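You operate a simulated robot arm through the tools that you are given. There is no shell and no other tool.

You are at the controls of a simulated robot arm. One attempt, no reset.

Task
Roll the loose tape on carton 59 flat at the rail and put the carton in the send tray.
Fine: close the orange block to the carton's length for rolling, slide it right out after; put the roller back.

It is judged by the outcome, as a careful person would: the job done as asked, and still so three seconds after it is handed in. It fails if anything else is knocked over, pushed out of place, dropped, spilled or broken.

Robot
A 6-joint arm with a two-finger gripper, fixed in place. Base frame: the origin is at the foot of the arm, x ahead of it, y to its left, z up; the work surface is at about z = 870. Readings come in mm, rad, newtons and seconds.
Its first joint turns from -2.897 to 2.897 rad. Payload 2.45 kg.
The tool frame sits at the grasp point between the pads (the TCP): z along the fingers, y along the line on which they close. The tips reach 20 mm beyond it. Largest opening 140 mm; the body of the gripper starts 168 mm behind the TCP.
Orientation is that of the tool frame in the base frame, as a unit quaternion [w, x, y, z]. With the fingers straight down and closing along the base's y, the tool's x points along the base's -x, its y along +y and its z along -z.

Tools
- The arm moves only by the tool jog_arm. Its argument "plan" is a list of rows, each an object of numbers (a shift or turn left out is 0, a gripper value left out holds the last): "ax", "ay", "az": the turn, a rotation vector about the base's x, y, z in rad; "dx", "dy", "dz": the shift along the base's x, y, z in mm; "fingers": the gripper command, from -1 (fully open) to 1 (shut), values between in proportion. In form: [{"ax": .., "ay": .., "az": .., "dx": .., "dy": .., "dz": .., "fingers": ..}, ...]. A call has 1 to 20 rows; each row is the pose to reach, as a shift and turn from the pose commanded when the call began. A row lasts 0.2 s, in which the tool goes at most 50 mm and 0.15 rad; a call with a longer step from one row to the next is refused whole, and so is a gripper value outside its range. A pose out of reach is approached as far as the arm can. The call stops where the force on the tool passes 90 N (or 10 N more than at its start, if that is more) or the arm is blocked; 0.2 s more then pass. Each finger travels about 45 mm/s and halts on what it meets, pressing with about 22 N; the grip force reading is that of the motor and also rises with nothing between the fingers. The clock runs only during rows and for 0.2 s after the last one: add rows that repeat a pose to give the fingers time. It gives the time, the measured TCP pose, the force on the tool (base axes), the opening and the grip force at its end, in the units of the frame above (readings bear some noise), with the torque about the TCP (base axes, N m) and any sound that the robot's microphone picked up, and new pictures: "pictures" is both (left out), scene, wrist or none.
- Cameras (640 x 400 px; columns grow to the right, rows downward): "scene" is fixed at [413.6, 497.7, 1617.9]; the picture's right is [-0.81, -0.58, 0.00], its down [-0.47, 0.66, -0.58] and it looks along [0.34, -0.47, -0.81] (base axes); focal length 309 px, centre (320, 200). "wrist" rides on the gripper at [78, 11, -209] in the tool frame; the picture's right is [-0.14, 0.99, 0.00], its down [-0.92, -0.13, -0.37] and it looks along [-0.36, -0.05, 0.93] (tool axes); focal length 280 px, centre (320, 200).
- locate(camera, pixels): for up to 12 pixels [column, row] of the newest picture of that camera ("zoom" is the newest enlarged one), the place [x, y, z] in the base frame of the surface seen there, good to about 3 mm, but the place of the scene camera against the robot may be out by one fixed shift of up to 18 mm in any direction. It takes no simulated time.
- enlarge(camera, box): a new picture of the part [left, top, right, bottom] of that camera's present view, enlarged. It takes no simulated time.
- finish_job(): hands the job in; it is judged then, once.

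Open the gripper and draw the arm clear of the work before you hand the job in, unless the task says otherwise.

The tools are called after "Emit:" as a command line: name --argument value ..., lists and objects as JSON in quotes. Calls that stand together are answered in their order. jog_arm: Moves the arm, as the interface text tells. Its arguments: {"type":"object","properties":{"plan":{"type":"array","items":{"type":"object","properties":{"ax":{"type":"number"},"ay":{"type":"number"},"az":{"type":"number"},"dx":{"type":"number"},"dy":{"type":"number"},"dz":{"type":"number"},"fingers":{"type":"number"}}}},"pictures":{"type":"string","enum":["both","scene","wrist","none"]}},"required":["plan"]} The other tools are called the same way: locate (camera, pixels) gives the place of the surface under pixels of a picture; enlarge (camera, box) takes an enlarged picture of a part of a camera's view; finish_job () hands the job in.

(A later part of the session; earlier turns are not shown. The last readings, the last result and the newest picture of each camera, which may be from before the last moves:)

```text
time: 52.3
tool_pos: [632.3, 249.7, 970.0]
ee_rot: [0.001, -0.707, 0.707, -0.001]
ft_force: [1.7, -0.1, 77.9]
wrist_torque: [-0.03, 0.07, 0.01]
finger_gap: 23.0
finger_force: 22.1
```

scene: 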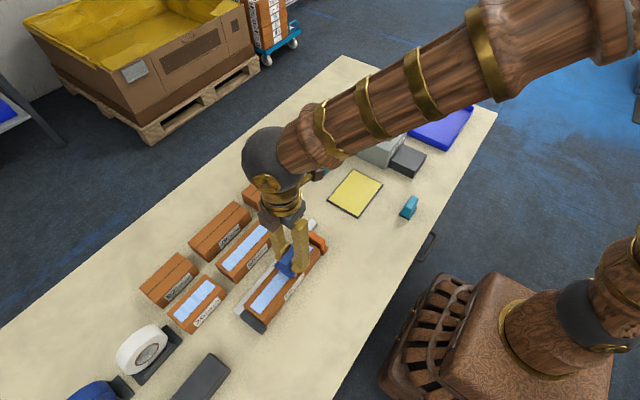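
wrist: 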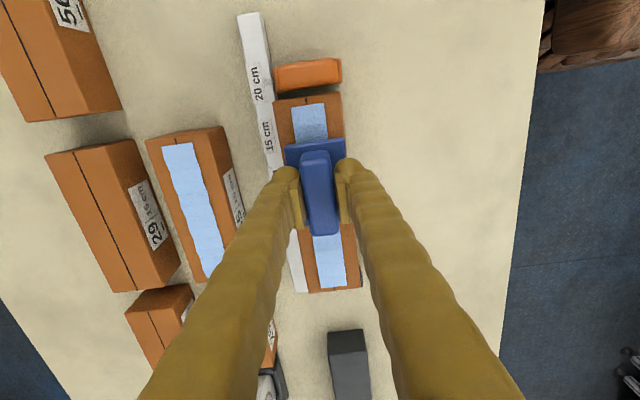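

Force jumped to 78 N, too much; the fingertips have probably bottomed on the plate and made it stiff. I'll ease up 1 mm at once.

Emit:
jog_arm --plan '[{"dz": 0.6, "fingers": 1}, {"dz": 1.0, "fingers": 1}, {"dz": 1.0, "fingers": 1}]'

Emit:
enlarge --camera "wrist" --box '[230, 90, 410, 250]'

Emit:
enlarge --camera "scene" --box '[250, 210, 350, 320]'

```text
time: 53.1
tool_pos: [632.9, 250.0, 970.1]
ee_rot: [-0.001, 0.708, -0.707, 0.0]
ft_force: [1.1, 0.5, 62.2]
wrist_torque: [0.04, -0.01, -0.03]
finger_gap: 23.1
finger_force: 21.8
```

scene: 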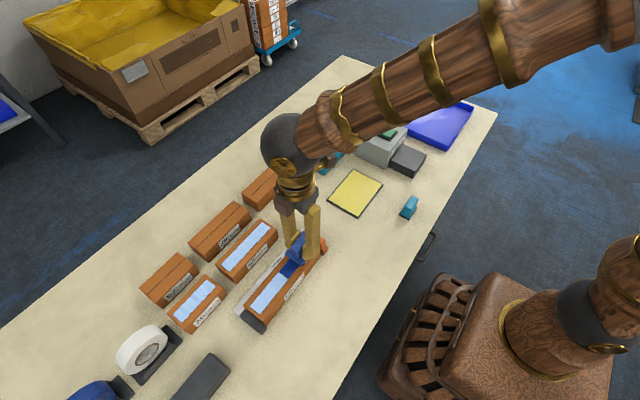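
wrist: 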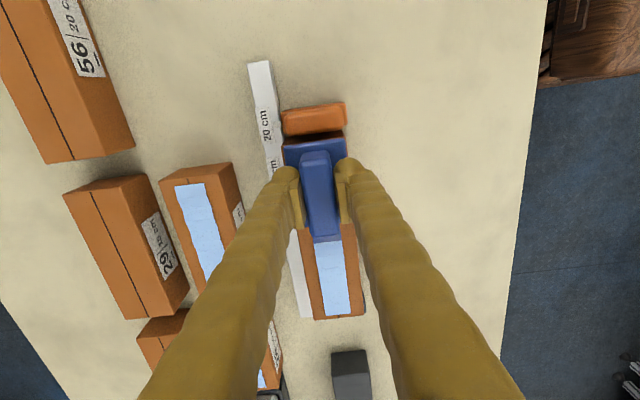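

```text
2.50 times, centred on (320, 170) of wrist
```

zoom: 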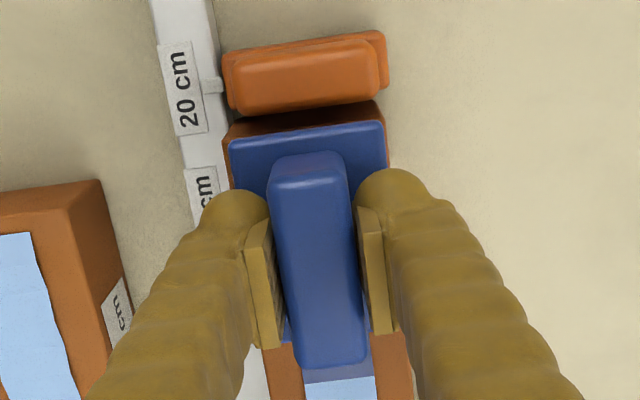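

```text
3.64 times, centred on (300, 265) of scene
```

zoom: 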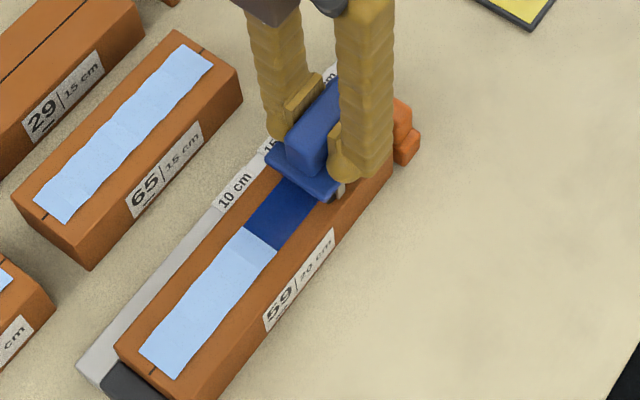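

Rolled tape turns dark blue where pressed hard enough, which is a clear progress sign. I'll ease the force to about 35 N and roll forward.

Emit:
jog_arm --plan '[{"dz": 0.8, "fingers": 1}, {"dz": 1.6, "fingers": 1}, {"dz": 1.6, "fingers": 1}]' --pictures "none"

```text
time: 53.9
tool_pos: [632.4, 249.3, 970.9]
ee_rot: [0.001, -0.706, 0.708, 0.001]
ft_force: [2.6, -0.1, 3.9]
wrist_torque: [0.06, -0.15, -0.02]
finger_gap: 22.9
finger_force: 22.5
```

Stiffness is about 36 N/mm, so I'll press 0.8 mm and roll forward 25 mm, then read the force.

Emit:
jog_arm --plan '[{"dz": -0.8, "fingers": 1}, {"dz": -0.8, "dy": 5, "fingers": 1}, {"dz": -0.8, "dy": 12, "fingers": 1}, {"dz": -0.8, "dy": 19, "fingers": 1}, {"dz": -0.8, "dy": 25, "fingers": 1}, {"dz": -0.8, "dy": 25, "fingers": 1}]' --pictures "scene"

Emit:
enlarge --camera "scene" --box '[250, 210, 350, 320]'

```text
time: 55.3
tool_pos: [632.5, 276.3, 969.8]
ee_rot: [-0.001, 0.707, -0.707, 0.0]
ft_force: [-5.2, 0.5, 8.4]
wrist_torque: [-0.03, 0.23, -0.01]
finger_gap: 23.1
finger_force: 22.3
```

scene: 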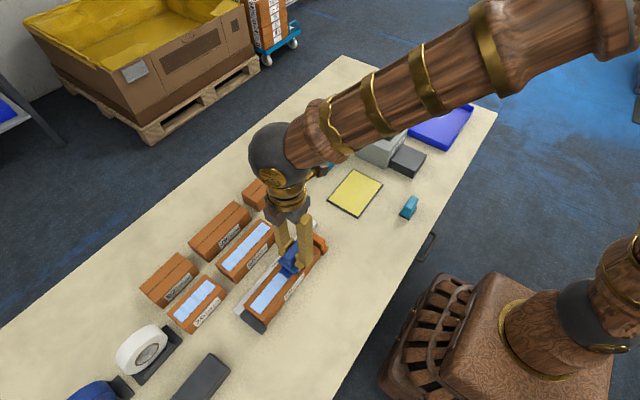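

```text
3.64 times, centred on (300, 265) of scene
```

zoom: 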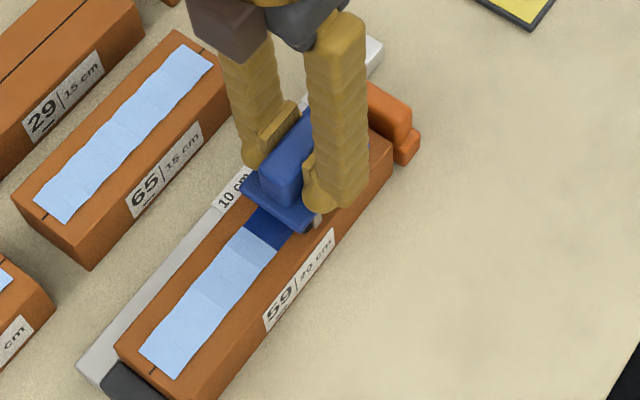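

Force fades as I move +y (now 8 N), so I'll add downward travel and a slight downward slope while rolling on.

Emit:
jog_arm --plan '[{"dz": -0.8, "fingers": 1}, {"dz": -0.9, "dy": 5, "fingers": 1}, {"dz": -1.1, "dy": 12, "fingers": 1}, {"dz": -1.3, "dy": 19, "fingers": 1}, {"dz": -1.4, "dy": 25, "fingers": 1}, {"dz": -1.4, "dy": 25, "fingers": 1}]' --pictures "scene"

Emit:
enlarge --camera "scene" --box '[250, 210, 350, 320]'

```text
time: 56.7
tool_pos: [631.7, 298.6, 970.9]
ee_rot: [0.0, 0.707, -0.707, 0.0]
ft_force: [-5.1, -0.2, 28.1]
wrist_torque: [-0.01, 0.13, 0.04]
finger_gap: 23.1
finger_force: 21.5
```

scene: 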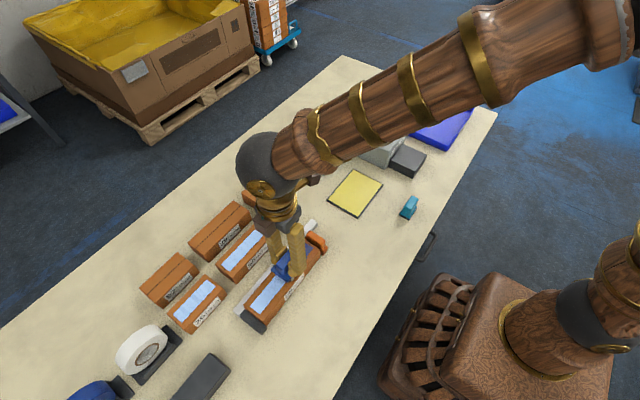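

```text
3.64 times, centred on (300, 265) of scene
```

zoom: 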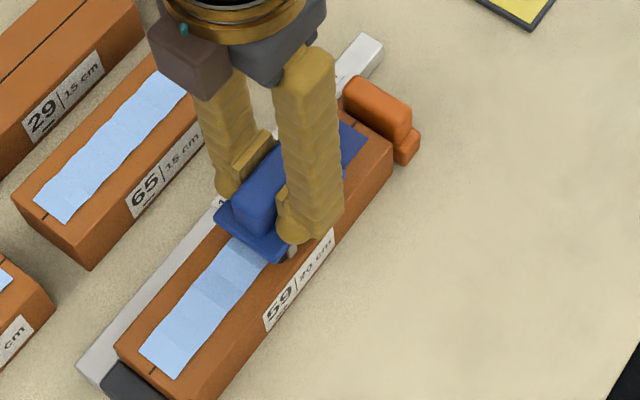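

The near end of the tape is fully dark blue, and the force is a good 28 N. I'll continue rolling forward.

Emit:
jog_arm --plan '[{"dz": -0.1, "dy": 6, "fingers": 1}, {"dz": -0.3, "dy": 12, "fingers": 1}, {"dz": -0.5, "dy": 18, "fingers": 1}, {"dz": -0.6, "dy": 25, "fingers": 1}, {"dz": -0.6, "dy": 25, "fingers": 1}]' --pictures "scene"

Emit:
enlarge --camera "scene" --box '[240, 220, 340, 330]'

```text
time: 57.9
tool_pos: [631.4, 324.8, 971.6]
ee_rot: [-0.001, 0.707, -0.707, 0.0]
ft_force: [3.7, -0.1, 38.2]
wrist_torque: [-0.03, -0.08, -0.01]
finger_gap: 22.9
finger_force: 22.2
```

scene: 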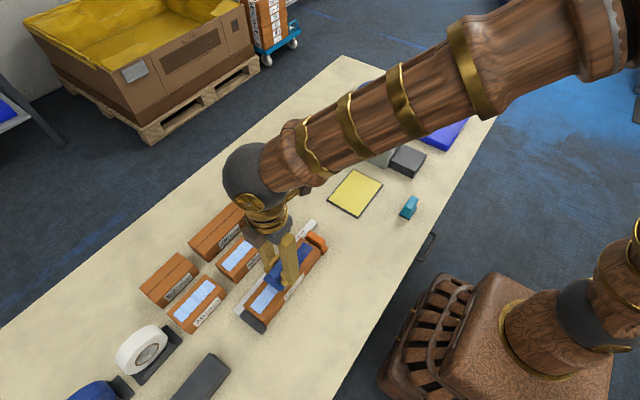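

```text
3.64 times, centred on (290, 275) of scene
```

zoom: 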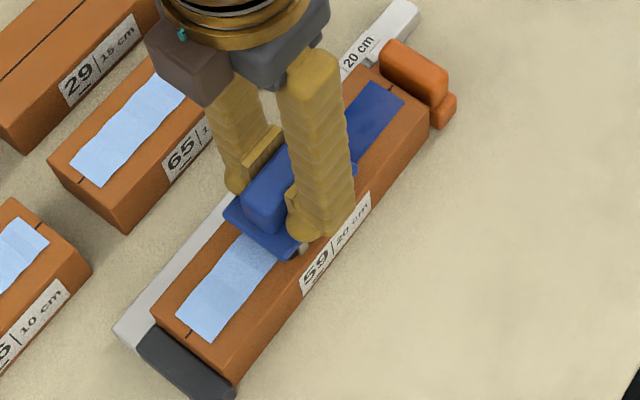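

Force is 38 N and the tape behind the roller is solid dark blue. I'll continue forward with only a slight slope.

Emit:
jog_arm --plan '[{"dy": 6, "fingers": 1}, {"dy": 12, "dz": -0.1, "fingers": 1}, {"dy": 18, "dz": -0.2, "fingers": 1}, {"dy": 25, "dz": -0.3, "fingers": 1}, {"dy": 25, "dz": -0.3, "fingers": 1}]' --pictures "none"

```text
time: 59.1
tool_pos: [632.0, 351.1, 969.2]
ee_rot: [0.001, -0.707, 0.707, 0.0]
ft_force: [-9.9, 1.1, 55.5]
wrist_torque: [-0.06, 0.44, -0.03]
finger_gap: 22.9
finger_force: 22.0
```

Force has risen to 55 N, so I'll ease up 0.6 mm and continue rolling.

Emit:
jog_arm --plan '[{"dy": 1, "dz": 0.6, "fingers": 1}, {"dy": 7, "dz": 0.6, "fingers": 1}, {"dy": 13, "dz": 0.5, "fingers": 1}, {"dy": 19, "dz": 0.4, "fingers": 1}, {"dy": 25, "dz": 0.4, "fingers": 1}, {"dy": 25, "dz": 0.4, "fingers": 1}]' --pictures "scene"

Emit:
enlarge --camera "scene" --box '[220, 220, 320, 340]'

```text
time: 60.5
tool_pos: [631.8, 374.8, 970.8]
ee_rot: [-0.002, 0.707, -0.707, 0.0]
ft_force: [10.8, 0.4, 38.8]
wrist_torque: [-0.01, -0.35, -0.02]
finger_gap: 23.1
finger_force: 22.0
```

scene: 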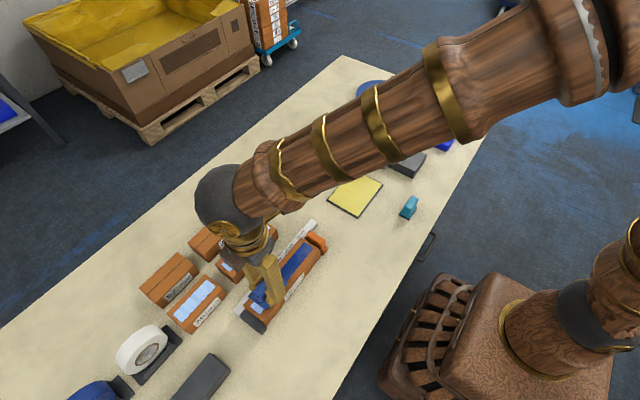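

```text
3.33 times, centred on (270, 280) of scene
```

zoom: 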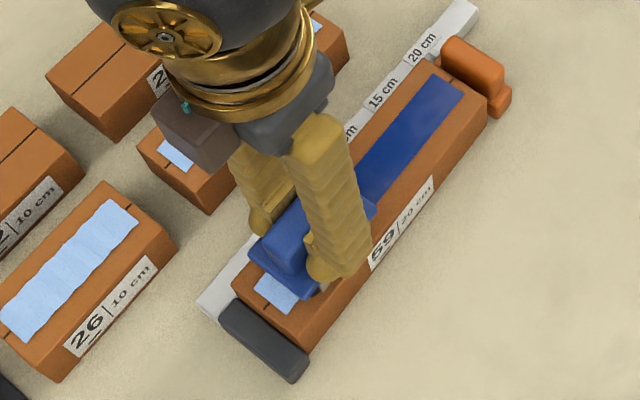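

Good; only the far end remains light. I'll roll another 25 mm so the front wheel reaches the tape's end.

Emit:
jog_arm --plan '[{"dy": 6, "fingers": 1}, {"dy": 12, "fingers": 1}, {"dy": 18, "fingers": 1}, {"dy": 25, "fingers": 1}, {"dy": 25, "fingers": 1}]' --pictures "scene"

Emit:
enlarge --camera "scene" --box '[220, 220, 320, 340]'

```text
time: 61.7
tool_pos: [632.2, 400.2, 969.3]
ee_rot: [-0.002, 0.707, -0.707, 0.0]
ft_force: [-1.9, 0.0, 81.2]
wrist_torque: [-0.17, 0.22, 0.02]
finger_gap: 23.3
finger_force: 21.8
```

scene: 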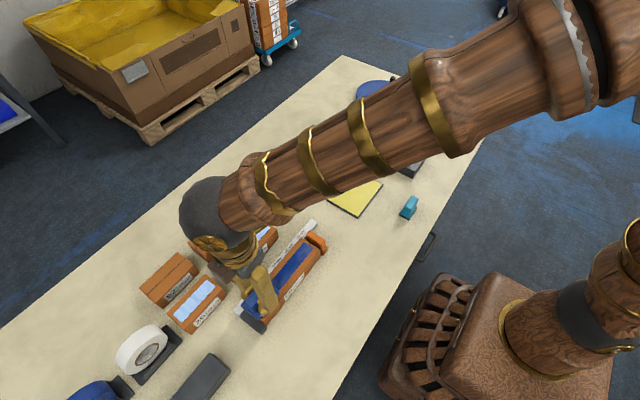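

```text
3.33 times, centred on (270, 280) of scene
```

zoom: 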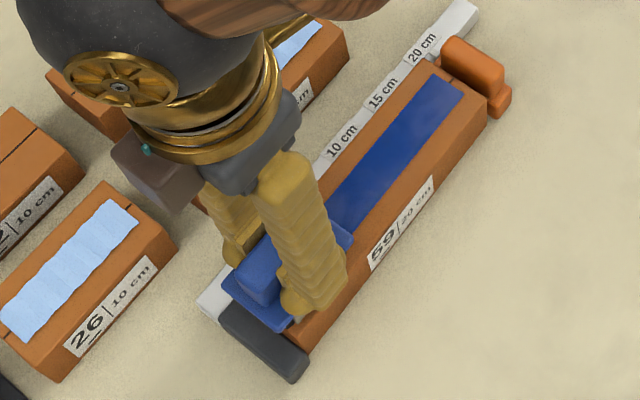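

Force reached 81 N at the end, so I'll ease off, roll back a little under light force, then lift and inspect the far end.

Emit:
jog_arm --plan '[{"dz": 1, "fingers": 1}, {"dz": 1.2, "dy": -5, "fingers": 1}, {"dz": 1.2, "dy": -12, "fingers": 1}, {"dz": 10, "dy": -12, "fingers": 1}, {"dz": 40, "dy": -20, "fingers": 1}, {"dz": 55, "dy": -60, "fingers": 1}, {"dz": 55, "dy": -105, "fingers": 1}, {"dz": 55, "dy": -110, "fingers": 1}]'

Emit:
enlarge --camera "scene" --box '[220, 220, 320, 340]'

Emit:
enlarge --camera "wrist" --box '[240, 120, 400, 340]'

```text
time: 63.5
tool_pos: [633.2, 286.5, 1025.4]
ee_rot: [0.0, -0.707, 0.708, 0.0]
ft_force: [-0.5, -0.3, -1.9]
wrist_torque: [-0.03, 0.0, 0.03]
finger_gap: 23.2
finger_force: 22.0
```

scene: 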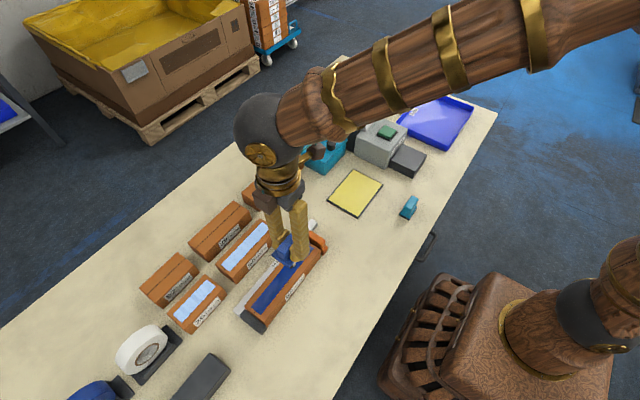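
wrist: 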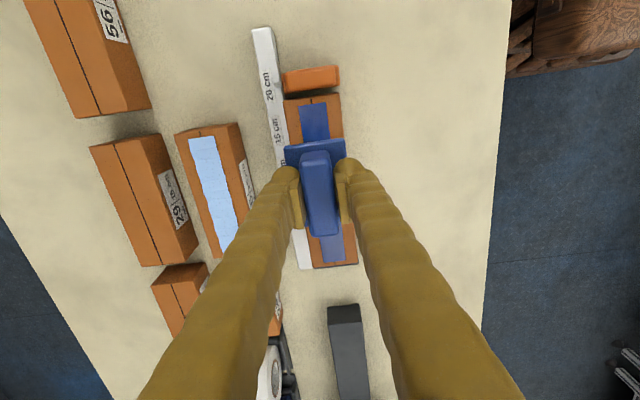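

```text
3.33 times, centred on (270, 280) of scene
```

zoom: 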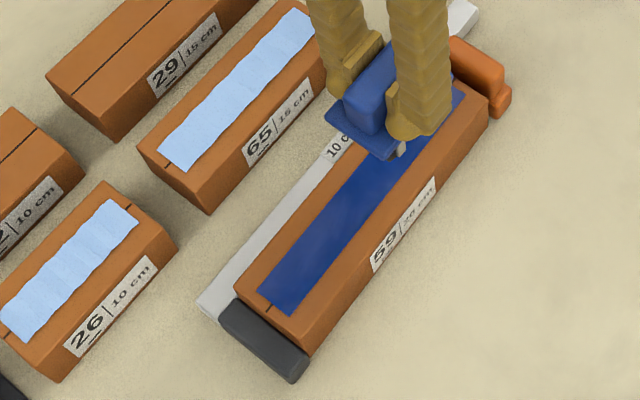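

```text
1.82 times, centred on (320, 230) of wrist
```

zoom: 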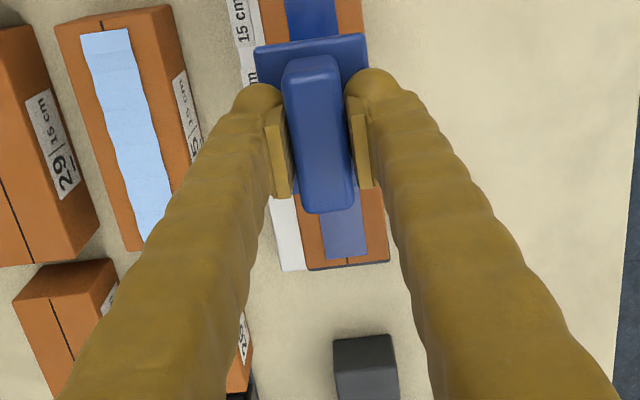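

All of carton 59's tape is now dark blue and flat. Next I'll carry the roller back to its original place (TCP x≈485.5, y≈281) and lower it near the table.

Emit:
jog_arm --plan '[{"dx": -37, "dy": -2, "fingers": 1}, {"dx": -74, "dy": -4, "fingers": 1}, {"dx": -111, "dy": -6, "fingers": 1}, {"dx": -147, "dy": -8, "fingers": 1}, {"dx": -147, "dy": -8, "dz": -30, "fingers": 1}, {"dx": -147, "dy": -8, "dz": -60, "fingers": 1}, {"dx": -147, "dy": -8, "dz": -82, "fingers": 1}, {"dx": -147, "dy": -8, "dz": -94, "fingers": 1}, {"dx": -147, "dy": -8, "dz": -97, "fingers": 1}, {"dx": -147, "dy": -8, "dz": -97, "fingers": 1}]'

```text
time: 65.7
tool_pos: [486.4, 282.1, 927.8]
ee_rot: [0.0, -0.707, 0.707, 0.0]
ft_force: [0.3, -0.2, -1.3]
wrist_torque: [-0.02, 0.01, 0.0]
finger_gap: 22.7
finger_force: 22.2
```

scene: 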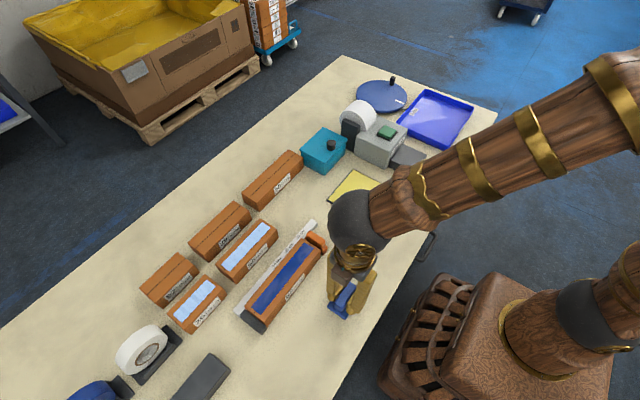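
wrist: 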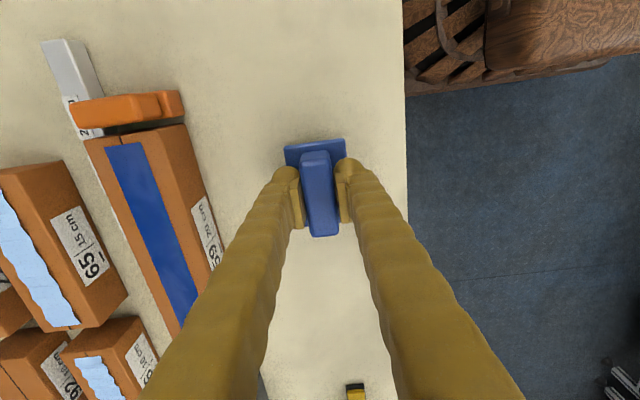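

The roller is over its old spot and a few mm above the table. I'll lower until it touches, stepwise.

Emit:
jog_arm --plan '[{"dz": -1.5, "fingers": 1}, {"dz": -3, "fingers": 1}, {"dz": -4, "fingers": 1}, {"dz": -4.5, "fingers": 1}, {"dz": -4.5, "fingers": 1}]' --pictures "none"

```text
time: 66.9
tool_pos: [486.3, 281.7, 922.4]
ee_rot: [0.0, -0.707, 0.707, 0.0]
ft_force: [1.9, -0.1, 5.7]
wrist_torque: [-0.02, 0.0, 0.02]
finger_gap: 23.1
finger_force: 22.2
```

The roller is standing on the table (fz +5.7 N). I'll open gently, rise straight up and check it.

Emit:
jog_arm --plan '[{"fingers": 0.6}, {"fingers": 0.4}, {"fingers": 0.25}, {"fingers": 0.2}, {"dz": 15, "fingers": 0.2}, {"dz": 50, "fingers": 0.2}, {"dz": 95, "fingers": 0.2}, {"dz": 95, "dy": -38, "fingers": 0.1}, {"dz": 95, "dy": -38, "fingers": 0.1}]'

Emit:
enlarge --camera "wrist" --box '[260, 130, 380, 290]'

```text
time: 68.9
tool_pos: [486.6, 244.1, 1016.4]
ee_rot: [0.0, 0.707, -0.707, 0.0]
ft_force: [0.1, -0.4, -0.8]
wrist_torque: [-0.02, 0.03, -0.01]
finger_gap: 62.9
finger_force: 0.0
```

scene: 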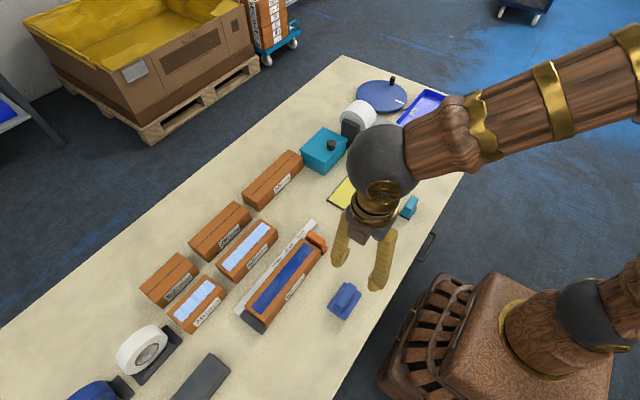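
wrist: 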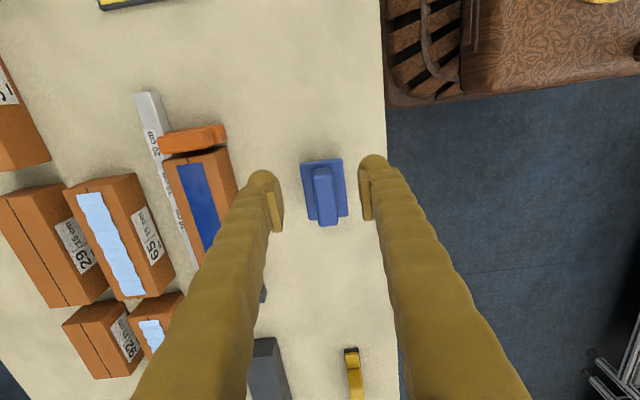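

```text
2.50 times, centred on (320, 210) of wrist
```

zoom: 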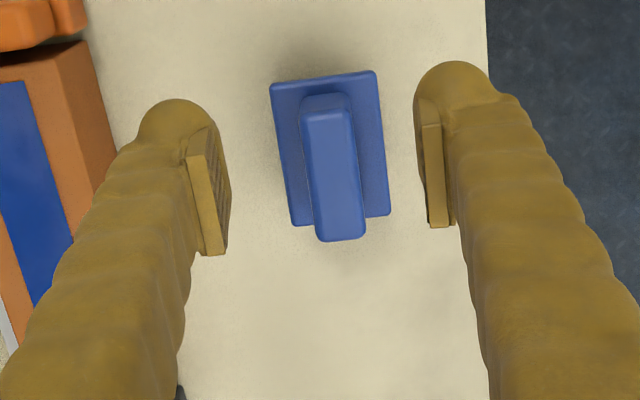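

The roller is back as it was. Next I'll return to the exact pose where I released the orange block (x≈629.6, y≈194, z≈922.6), approaching from above.

Emit:
jog_arm --plan '[{"dx": 36, "dy": -12, "fingers": 0.1}, {"dx": 72, "dy": -24, "fingers": 0.1}, {"dx": 108, "dy": -36, "fingers": 0.1}, {"dx": 144.3, "dy": -49, "fingers": 0.1}, {"dx": 144.3, "dy": -49, "dz": -35, "fingers": 0.1}, {"dx": 144.3, "dy": -49, "dz": -65, "fingers": 0.1}, {"dx": 144.3, "dy": -49, "dz": -85, "fingers": 0.1}, {"dx": 144.3, "dy": -49, "dz": -97, "fingers": 0.1}, {"dx": 144.3, "dy": -49, "dz": -97, "fingers": 0.1}]'

Emit:
enlarge --camera "wrist" --box '[240, 140, 390, 260]'

```text
time: 70.9
tool_pos: [630.0, 197.9, 920.1]
ee_rot: [0.0, 0.707, -0.707, -0.001]
ft_force: [-0.2, -0.5, -0.2]
wrist_torque: [0.0, 0.02, 0.04]
finger_gap: 62.6
finger_force: 0.1
```

scene: 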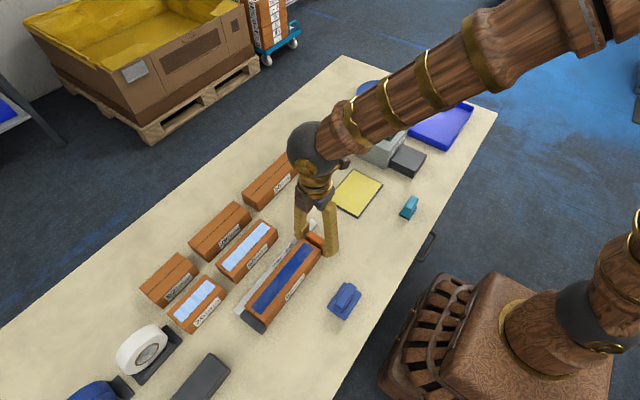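
wrist: 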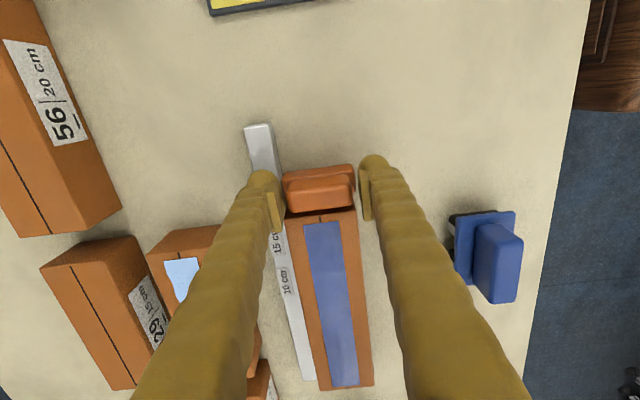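

```text
3.33 times, centred on (315, 200) of wrist
```

zoom: 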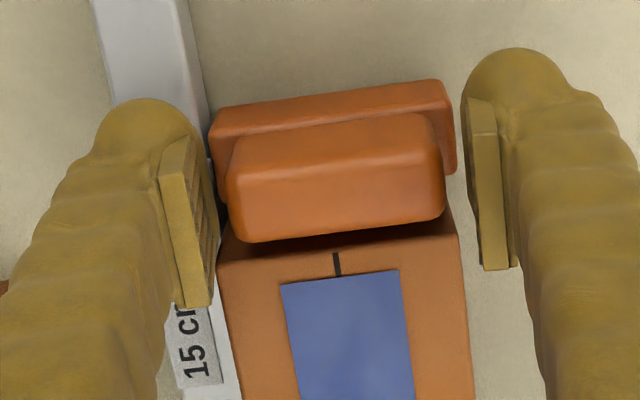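

To keep the fingers clear of the carton's end, I'll shift 4 mm toward −y, then close gently on the handle.

Emit:
jog_arm --plan '[{"dy": -4, "fingers": 0.1}, {"dy": -4, "fingers": 0.2}, {"dy": -4, "fingers": 0.28}, {"dy": -4, "fingers": 0.33}, {"dy": -4, "fingers": 0.36}, {"dy": -4, "fingers": 0.36}]' --pictures "none"

```text
time: 72.3
tool_pos: [629.9, 192.8, 920.5]
ee_rot: [-0.001, 0.707, -0.707, 0.0]
ft_force: [11.4, 0.3, -1.2]
wrist_torque: [0.0, -0.06, 0.0]
finger_gap: 52.3
finger_force: 5.7
```

The +x finger touches first (fx +11 N), so I'll shift 0.7 mm toward +x and close a bit more.

Emit:
jog_arm --plan '[{"dx": 0.7, "fingers": 0.38}, {"dx": 0.7, "fingers": 0.4}, {"dx": 0.7, "fingers": 0.4}]' --pictures "none"

```text
time: 73.1
tool_pos: [631.0, 191.6, 919.5]
ee_rot: [0.0, 0.707, -0.707, 0.0]
ft_force: [-4.3, 1.9, 4.7]
wrist_torque: [0.07, 0.05, 0.01]
finger_gap: 50.9
finger_force: 44.9
```

The handle is gripped with little side load. I'll slide the block outward (−y) about 30 mm and check.

Emit:
jog_arm --plan '[{"dy": -3, "fingers": 0.4}, {"dy": -8, "fingers": 0.4}, {"dy": -14, "fingers": 0.4}, {"dy": -20, "fingers": 0.4}, {"dy": -26, "fingers": 0.4}, {"dy": -30, "fingers": 0.4}, {"dy": -30, "fingers": 0.4}]' --pictures "wrist"

```text
time: 74.7
tool_pos: [629.5, 161.1, 920.6]
ee_rot: [0.001, -0.707, 0.707, 0.001]
ft_force: [19.6, 20.5, -27.3]
wrist_torque: [0.11, 0.09, 0.06]
finger_gap: 51.1
finger_force: 44.8
```

wrist: 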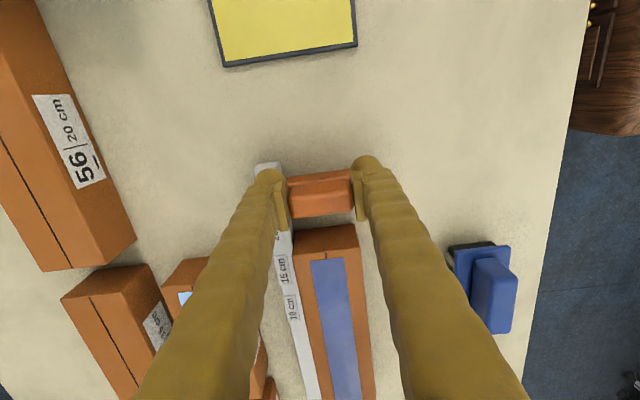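

Resistance of 20 N appeared in y, perhaps friction from the preload (fx 20, fz −27). I'll relieve these and try the last 4 mm to the original place.

Emit:
jog_arm --plan '[{"dx": 0.5, "dz": -0.7, "fingers": 0.4}, {"dx": 0.5, "dz": -0.7, "dy": -2, "fingers": 0.4}, {"dx": 0.5, "dz": -0.7, "dy": -4, "fingers": 0.4}, {"dx": 0.5, "dz": -0.7, "dy": -4, "fingers": 0.4}]' --pictures "none"

```text
time: 75.7
tool_pos: [630.8, 156.4, 920.4]
ee_rot: [0.001, 0.707, -0.707, 0.0]
ft_force: [-16.4, 34.9, -2.6]
wrist_torque: [0.3, 0.12, -0.06]
finger_gap: 51.2
finger_force: 44.7
```

The y resistance now reads 35 N, so the block is most likely at its end stop. I'll open, rise and look.

Emit:
jog_arm --plan '[{"dy": 1, "fingers": 0.25}, {"dy": 1, "fingers": 0.12}, {"dy": 1, "fingers": 0.08}, {"dy": 1, "dz": 12, "fingers": 0.08}, {"dy": 1, "dz": 45, "fingers": 0.08}, {"dy": -20, "dz": 84, "fingers": 0.0}, {"dy": -57, "dz": 84, "fingers": -0.14}, {"dy": -57, "dz": 84, "fingers": -0.14}]'

Emit:
enlarge --camera "scene" --box '[230, 205, 350, 335]'

Emit:
enlarge --camera "wrist" --box '[270, 180, 380, 260]'

```text
time: 77.5
tool_pos: [629.2, 97.3, 1004.7]
ee_rot: [0.0, -0.707, 0.707, 0.0]
ft_force: [-0.6, -0.3, -0.8]
wrist_torque: [0.0, -0.01, 0.03]
finger_gap: 79.9
finger_force: 0.1
```

scene: 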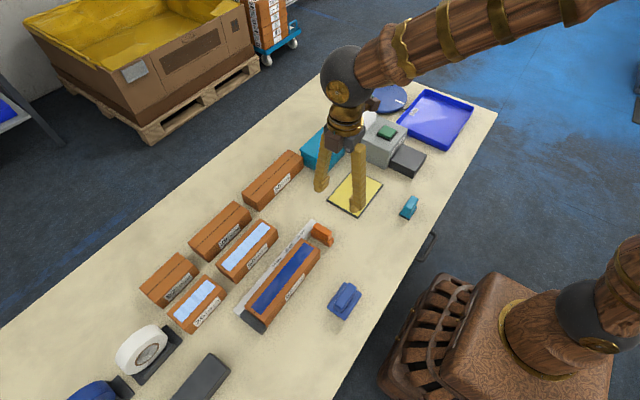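
wrist: 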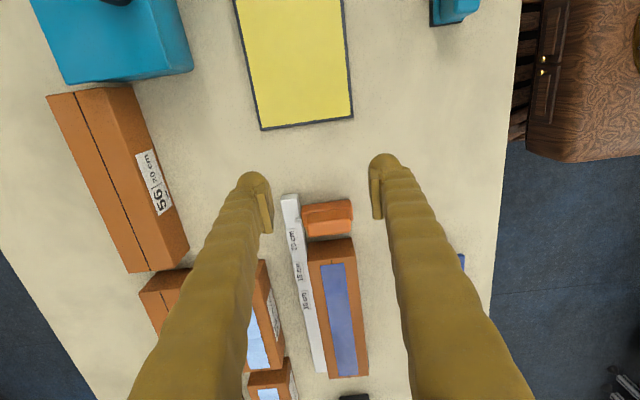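

```text
3.08 times, centred on (290, 270) of scene
```

zoom: 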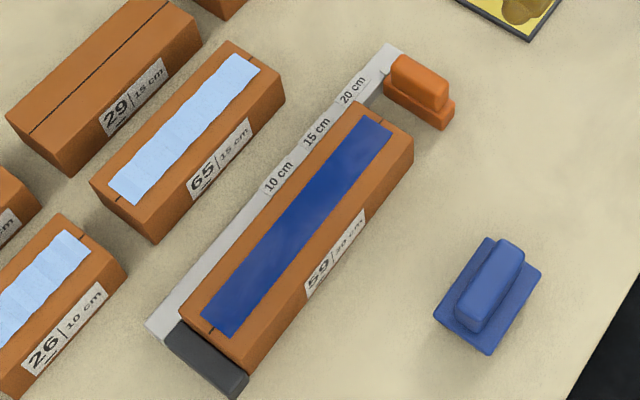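

```text
5.00 times, centred on (325, 220) of wrist
```

zoom: 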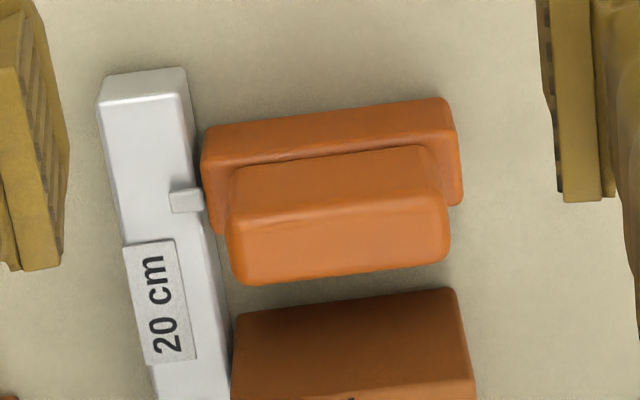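

The block is back out, apparently within about 1 mm of where it began. I'll measure its handle and the carton to confirm before picking the carton.

Emit:
locate --camera "wrist" --pixels '[[308, 224], [347, 219], [327, 236], [328, 205], [301, 207], [350, 201], [310, 245], [352, 239], [332, 262], [367, 374], [330, 378], [331, 225]]'

```text
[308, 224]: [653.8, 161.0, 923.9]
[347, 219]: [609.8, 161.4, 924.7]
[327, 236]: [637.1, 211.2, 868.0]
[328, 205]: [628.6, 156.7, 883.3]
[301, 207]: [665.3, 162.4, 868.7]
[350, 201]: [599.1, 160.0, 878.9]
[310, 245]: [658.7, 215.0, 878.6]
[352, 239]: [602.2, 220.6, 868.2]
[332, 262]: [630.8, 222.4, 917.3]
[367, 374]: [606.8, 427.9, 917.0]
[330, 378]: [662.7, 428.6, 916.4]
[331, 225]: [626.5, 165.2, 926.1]
```

The block is fully out at its original place, and the carton is at x≈602–663, y≈218–428. I'll go over the carton and descend to the same grip pose as when I placed it.

Emit:
jog_arm --plan '[{"dx": 2, "dy": 45, "fingers": -0.15}, {"dx": 2, "dy": 90, "fingers": -0.15}, {"dx": 2, "dy": 135, "fingers": -0.15}, {"dx": 2, "dy": 180, "fingers": -0.15}, {"dx": 2, "dy": 225, "fingers": -0.15}, {"dx": 2, "dy": 225, "dz": -35, "fingers": -0.15}, {"dx": 2, "dy": 225, "dz": -65, "fingers": -0.15}, {"dx": 2, "dy": 225, "dz": -82, "fingers": -0.15}, {"dx": 2, "dy": 225, "dz": -90, "fingers": -0.15}, {"dx": 2, "dy": 225, "dz": -90, "fingers": -0.15}]'

```text
time: 79.7
tool_pos: [631.2, 325.0, 914.0]
ee_rot: [0.0, 0.707, -0.707, 0.0]
ft_force: [0.0, -0.3, 0.8]
wrist_torque: [0.03, -0.05, 0.01]
finger_gap: 80.5
finger_force: 0.1
```

scene: 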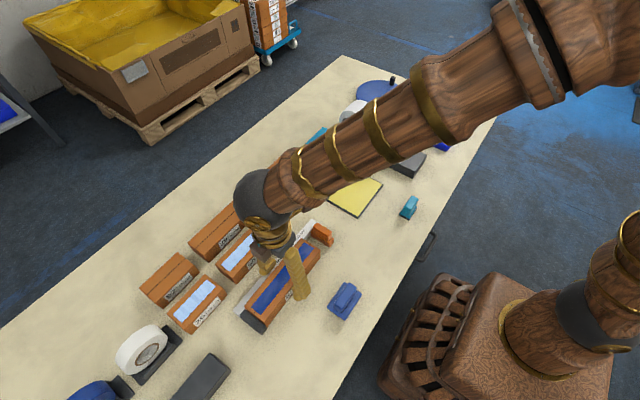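
wrist: 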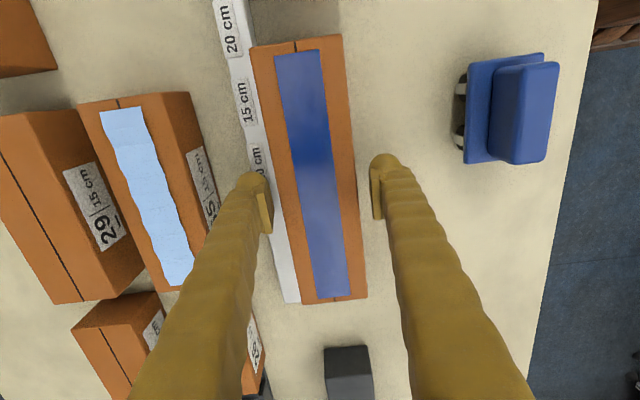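

The tape is uniformly blue and straight. I'll close on the carton and lift it, easing a bit off the rail.

Emit:
jog_arm --plan '[{"fingers": 0.2}, {"fingers": 0.5}, {"fingers": 0.5}, {"fingers": 0.5}, {"fingers": 0.5}, {"dx": -2, "dy": -2, "dz": 5, "fingers": 0.5}, {"dx": -3, "dy": -4, "dz": 20, "fingers": 0.5}, {"dx": -3, "dy": -4, "dz": 50, "fingers": 0.5}, {"dx": -3, "dy": -4, "dz": 95, "fingers": 0.5}, {"dx": -3, "dy": -4, "dz": 95, "fingers": 0.5}]'

```text
time: 81.9
tool_pos: [631.5, 318.2, 1012.4]
ee_rot: [-0.001, -0.706, 0.708, 0.0]
ft_force: [0.8, -0.1, -4.1]
wrist_torque: [-0.01, 0.05, 0.0]
finger_gap: 61.2
finger_force: 22.0
```

scene: 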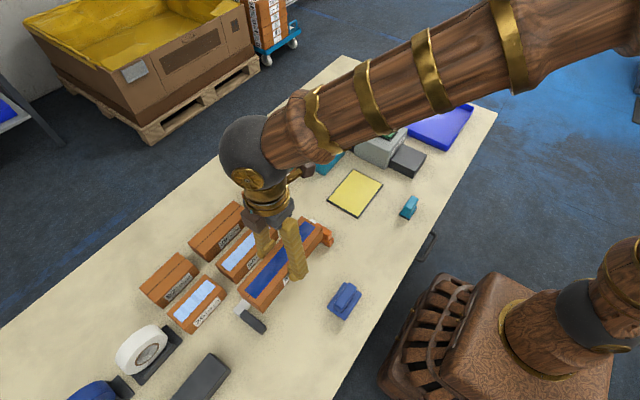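
wrist: 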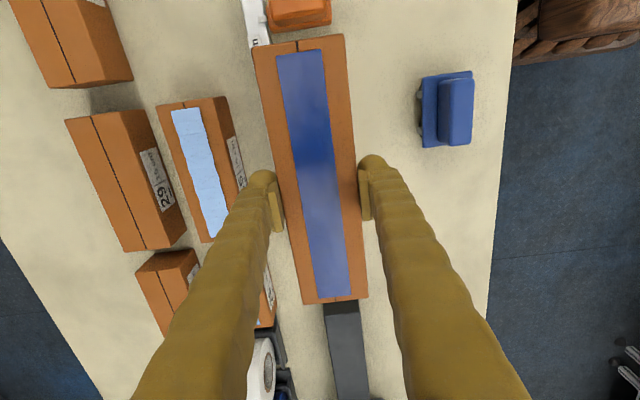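

Carton is lifted. Before carrying it to the tray I'll measure the tray and the heights of the printer and other things on the way.

Emit:
locate --camera "scene" --pixels '[[440, 118], [474, 107], [446, 150], [455, 125], [380, 140], [370, 113], [408, 160], [388, 131], [392, 78], [332, 145], [360, 120], [410, 205]]'

Emit:
enlarge --camera "scene" --box '[300, 70, 500, 220]'

```text
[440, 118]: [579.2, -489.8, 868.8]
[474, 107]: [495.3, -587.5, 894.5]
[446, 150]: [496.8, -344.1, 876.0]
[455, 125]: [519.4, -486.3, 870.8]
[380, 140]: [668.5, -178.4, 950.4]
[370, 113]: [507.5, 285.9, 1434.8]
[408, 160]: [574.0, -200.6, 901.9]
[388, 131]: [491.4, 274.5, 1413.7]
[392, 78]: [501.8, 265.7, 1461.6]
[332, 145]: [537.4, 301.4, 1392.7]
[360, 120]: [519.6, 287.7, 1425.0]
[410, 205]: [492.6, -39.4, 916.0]
```

```text
2.67 times, centred on (400, 145) of scene
```

zoom: 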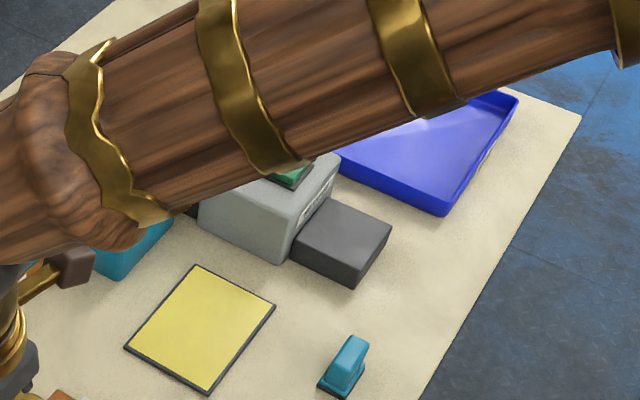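

Obstacles are below z≈1000, so I'll raise the carton to about z=1110 (bottom ~1066) and carry it across toward the tray at y≈−400.

Emit:
jog_arm --plan '[{"dz": 40, "fingers": 0.5}, {"dz": 80, "dy": -15, "fingers": 0.5}, {"dz": 100, "dy": -50, "dx": -2, "fingers": 0.5}, {"dz": 100, "dy": -95, "dx": -4, "fingers": 0.5}, {"dz": 100, "dy": -140, "dx": -6, "fingers": 0.5}, {"dz": 100, "dy": -185, "dx": -8, "fingers": 0.5}, {"dz": 100, "dy": -230, "dx": -10, "fingers": 0.5}, {"dz": 100, "dy": -275, "dx": -12, "fingers": 0.5}, {"dz": 100, "dy": -320, "dx": -15, "fingers": 0.5}, {"dz": 100, "dy": -365, "dx": -18, "fingers": 0.5}, {"dz": 100, "dy": -410, "dx": -21, "fingers": 0.5}, {"dz": 100, "dy": -455, "dx": -24, "fingers": 0.5}, {"dz": 100, "dy": -500, "dx": -27, "fingers": 0.5}, {"dz": 100, "dy": -545, "dx": -30, "fingers": 0.5}, {"dz": 100, "dy": -590, "dx": -33, "fingers": 0.5}, {"dz": 100, "dy": -635, "dx": -36, "fingers": 0.5}, {"dz": 100, "dy": -680, "dx": -38, "fingers": 0.5}, {"dz": 100, "dy": -720, "dx": -38, "fingers": 0.5}, {"dz": 100, "dy": -720, "dx": -38, "fingers": 0.5}]'

```text
time: 85.9
tool_pos: [589.8, -400.7, 1110.8]
ee_rot: [0.001, -0.707, 0.708, 0.0]
ft_force: [0.7, -0.9, -4.0]
wrist_torque: [-0.01, 0.03, 0.02]
finger_gap: 61.1
finger_force: 21.9
```

scene: 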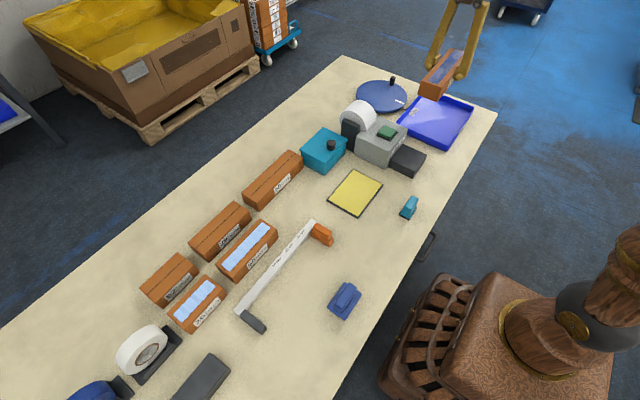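
wrist: 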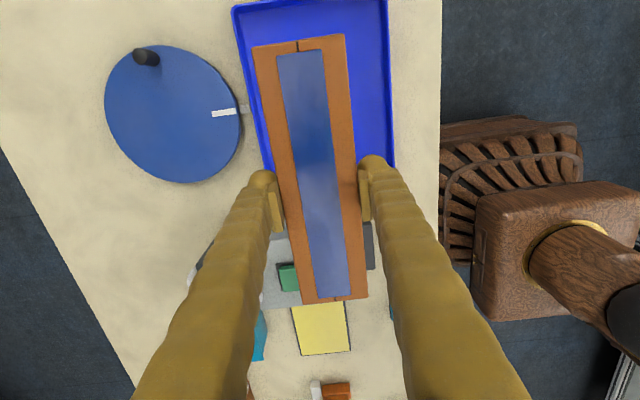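

Everything else is in place, and the tray is visible under the carton. I'll locate its rims in both views.

Emit:
locate --camera "wrist" --pixels '[[234, 8], [386, 2], [240, 40], [388, 40], [262, 160], [392, 150], [393, 164], [264, 172], [245, 60], [370, 100], [370, 20], [380, 140]]'

Emit:
locate --camera "scene" --pixels '[[474, 107], [446, 149], [397, 123], [420, 95], [436, 115], [445, 140], [465, 110], [410, 124]]'

Emit:
enlarge --camera "wrist" --box '[220, 0, 420, 190]'

Emit:
enlarge --camera "scene" --box '[380, 40, 500, 170]'

```text
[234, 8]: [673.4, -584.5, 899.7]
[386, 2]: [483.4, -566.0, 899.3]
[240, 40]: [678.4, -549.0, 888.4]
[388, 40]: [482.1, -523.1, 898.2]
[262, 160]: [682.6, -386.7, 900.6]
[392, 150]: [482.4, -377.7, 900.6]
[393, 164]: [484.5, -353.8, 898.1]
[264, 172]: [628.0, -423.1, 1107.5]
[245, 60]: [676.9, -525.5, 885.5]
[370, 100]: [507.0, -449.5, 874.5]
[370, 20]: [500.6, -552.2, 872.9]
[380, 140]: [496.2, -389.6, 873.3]
```

```text
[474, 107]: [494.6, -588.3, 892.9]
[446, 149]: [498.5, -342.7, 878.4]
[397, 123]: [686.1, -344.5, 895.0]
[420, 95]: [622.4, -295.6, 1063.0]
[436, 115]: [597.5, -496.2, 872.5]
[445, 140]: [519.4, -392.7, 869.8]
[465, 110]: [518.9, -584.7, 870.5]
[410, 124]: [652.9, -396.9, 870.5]
```

```text
2.11 times, centred on (320, 95) of wrist
```

zoom: 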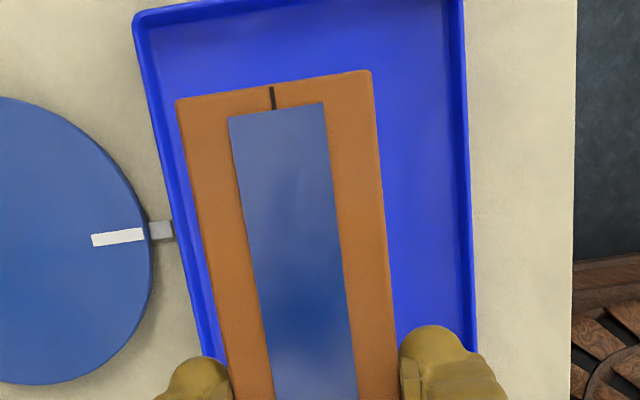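

```text
3.08 times, centred on (440, 105) of scene
```

zoom: 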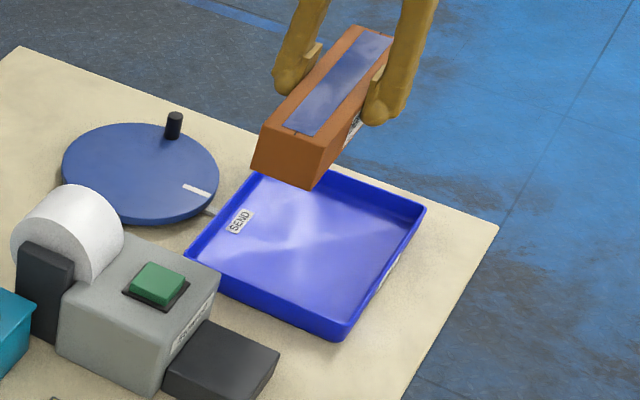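

Tray outer x≈482–683, rim z≈900; the −y end is at about −585, but the +y end is hidden by the fingers. I'll back 65 mm in +y to see that end precisely.

Emit:
jog_arm --plan '[{"dy": 35, "fingers": 0.5}, {"dy": 65, "fingers": 0.5}, {"dy": 65, "fingers": 0.5}]' --pictures "wrist"

Emit:
enlarge --camera "wrist" --box '[220, 0, 420, 190]'

```text
time: 86.7
tool_pos: [589.3, -335.2, 1110.5]
ee_rot: [0.0, -0.707, 0.708, 0.0]
ft_force: [-0.2, 0.2, -3.4]
wrist_torque: [-0.01, 0.02, 0.0]
finger_gap: 61.0
finger_force: 21.5
```

wrist: 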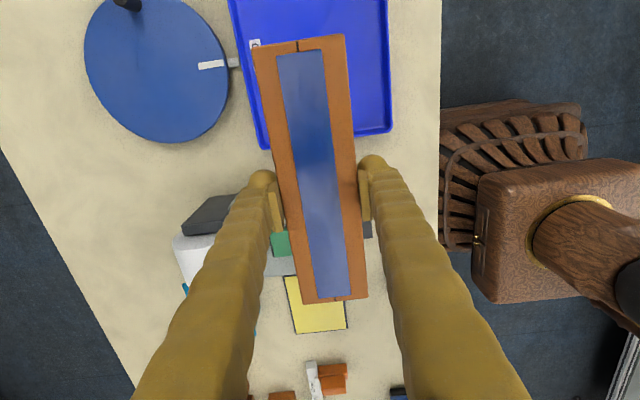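

```text
2.11 times, centred on (320, 95) of wrist
```

zoom: 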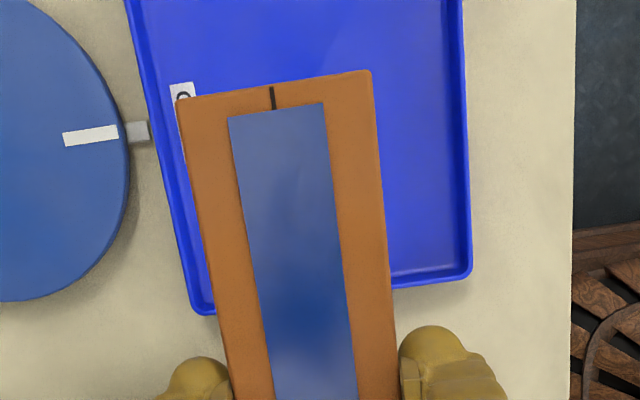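

Emit:
locate --camera "zoom" --pixels '[[200, 309], [430, 283], [430, 275], [430, 265], [430, 255], [204, 296], [467, 255], [455, 240], [178, 100], [370, 72], [162, 250], [172, 130]]'

Emit:
locate --camera "wrist" --pixels '[[254, 50], [344, 36], [366, 297], [304, 303], [300, 43], [335, 300]]'

```text
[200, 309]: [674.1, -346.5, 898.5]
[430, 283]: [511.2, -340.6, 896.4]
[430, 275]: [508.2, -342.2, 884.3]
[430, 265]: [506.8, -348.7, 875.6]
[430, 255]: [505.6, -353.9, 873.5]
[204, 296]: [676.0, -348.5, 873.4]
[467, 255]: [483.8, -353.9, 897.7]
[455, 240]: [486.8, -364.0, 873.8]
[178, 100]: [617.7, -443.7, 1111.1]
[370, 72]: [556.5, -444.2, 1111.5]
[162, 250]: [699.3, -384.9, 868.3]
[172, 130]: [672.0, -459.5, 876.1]
```

```text
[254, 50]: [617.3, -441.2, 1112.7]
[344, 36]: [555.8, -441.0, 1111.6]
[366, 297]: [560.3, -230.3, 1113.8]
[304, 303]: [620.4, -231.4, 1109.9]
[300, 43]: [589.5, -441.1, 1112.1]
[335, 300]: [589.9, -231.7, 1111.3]
```

The tray's inner floor starts at y≈−348 at the near end, and the carton centre is at TCP −1 mm. I'll move to y≈−462 (expected tray centre) and measure the far end.

Emit:
jog_arm --plan '[{"dy": -43, "fingers": 0.5}, {"dy": -86, "fingers": 0.5}, {"dy": -127, "dx": -6, "fingers": 0.5}, {"dy": -127, "dx": -6, "fingers": 0.5}, {"dy": -127, "dx": -6, "fingers": 0.5}]'

Emit:
enlarge --camera "wrist" --box '[220, 0, 420, 190]'

```text
time: 87.9
tool_pos: [583.4, -462.4, 1109.3]
ee_rot: [0.0, -0.707, 0.707, 0.0]
ft_force: [-1.0, -0.4, -4.7]
wrist_torque: [0.06, -0.03, 0.01]
finger_gap: 61.4
finger_force: 22.0
```

scene: 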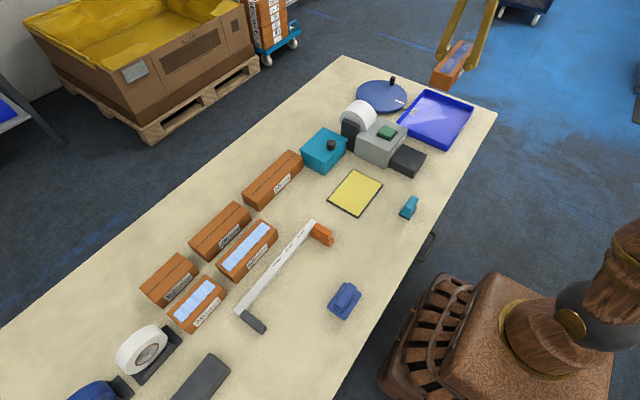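
wrist: 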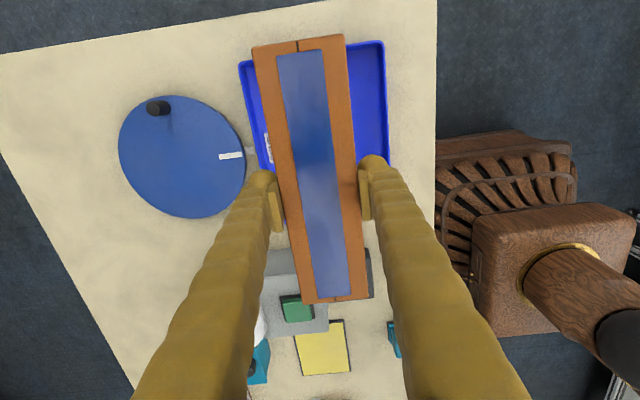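

```text
2.11 times, centred on (320, 95) of wrist
```

zoom: 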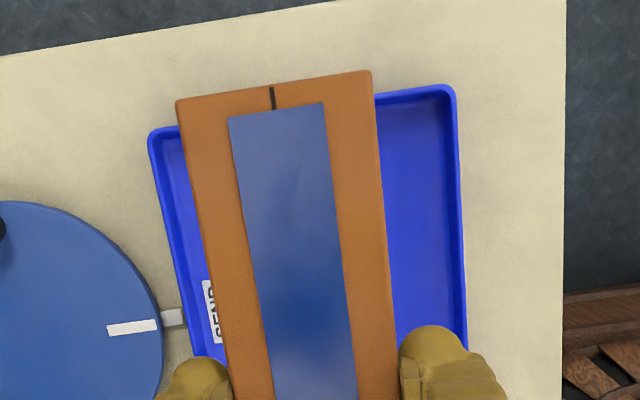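

Emit:
locate --camera "zoom" --pixels '[[415, 88], [415, 93], [415, 98], [415, 104], [415, 112], [165, 130], [168, 140], [172, 150], [190, 300], [450, 200], [440, 200], [175, 100]]'

Emit:
locate --camera "wrist" --pixels '[[254, 50], [344, 36], [366, 297], [304, 303], [300, 43], [335, 300]]'

```text
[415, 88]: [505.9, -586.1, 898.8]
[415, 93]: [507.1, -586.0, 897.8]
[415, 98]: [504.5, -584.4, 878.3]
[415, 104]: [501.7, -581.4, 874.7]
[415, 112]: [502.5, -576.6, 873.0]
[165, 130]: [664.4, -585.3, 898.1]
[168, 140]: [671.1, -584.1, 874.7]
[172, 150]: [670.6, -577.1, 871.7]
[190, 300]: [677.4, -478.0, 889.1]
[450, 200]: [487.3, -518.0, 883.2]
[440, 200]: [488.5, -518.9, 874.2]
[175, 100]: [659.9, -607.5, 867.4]
```

```text
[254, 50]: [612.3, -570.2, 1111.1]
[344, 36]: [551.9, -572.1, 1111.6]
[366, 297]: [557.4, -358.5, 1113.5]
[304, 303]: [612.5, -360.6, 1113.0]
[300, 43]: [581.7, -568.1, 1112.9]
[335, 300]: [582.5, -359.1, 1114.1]
```

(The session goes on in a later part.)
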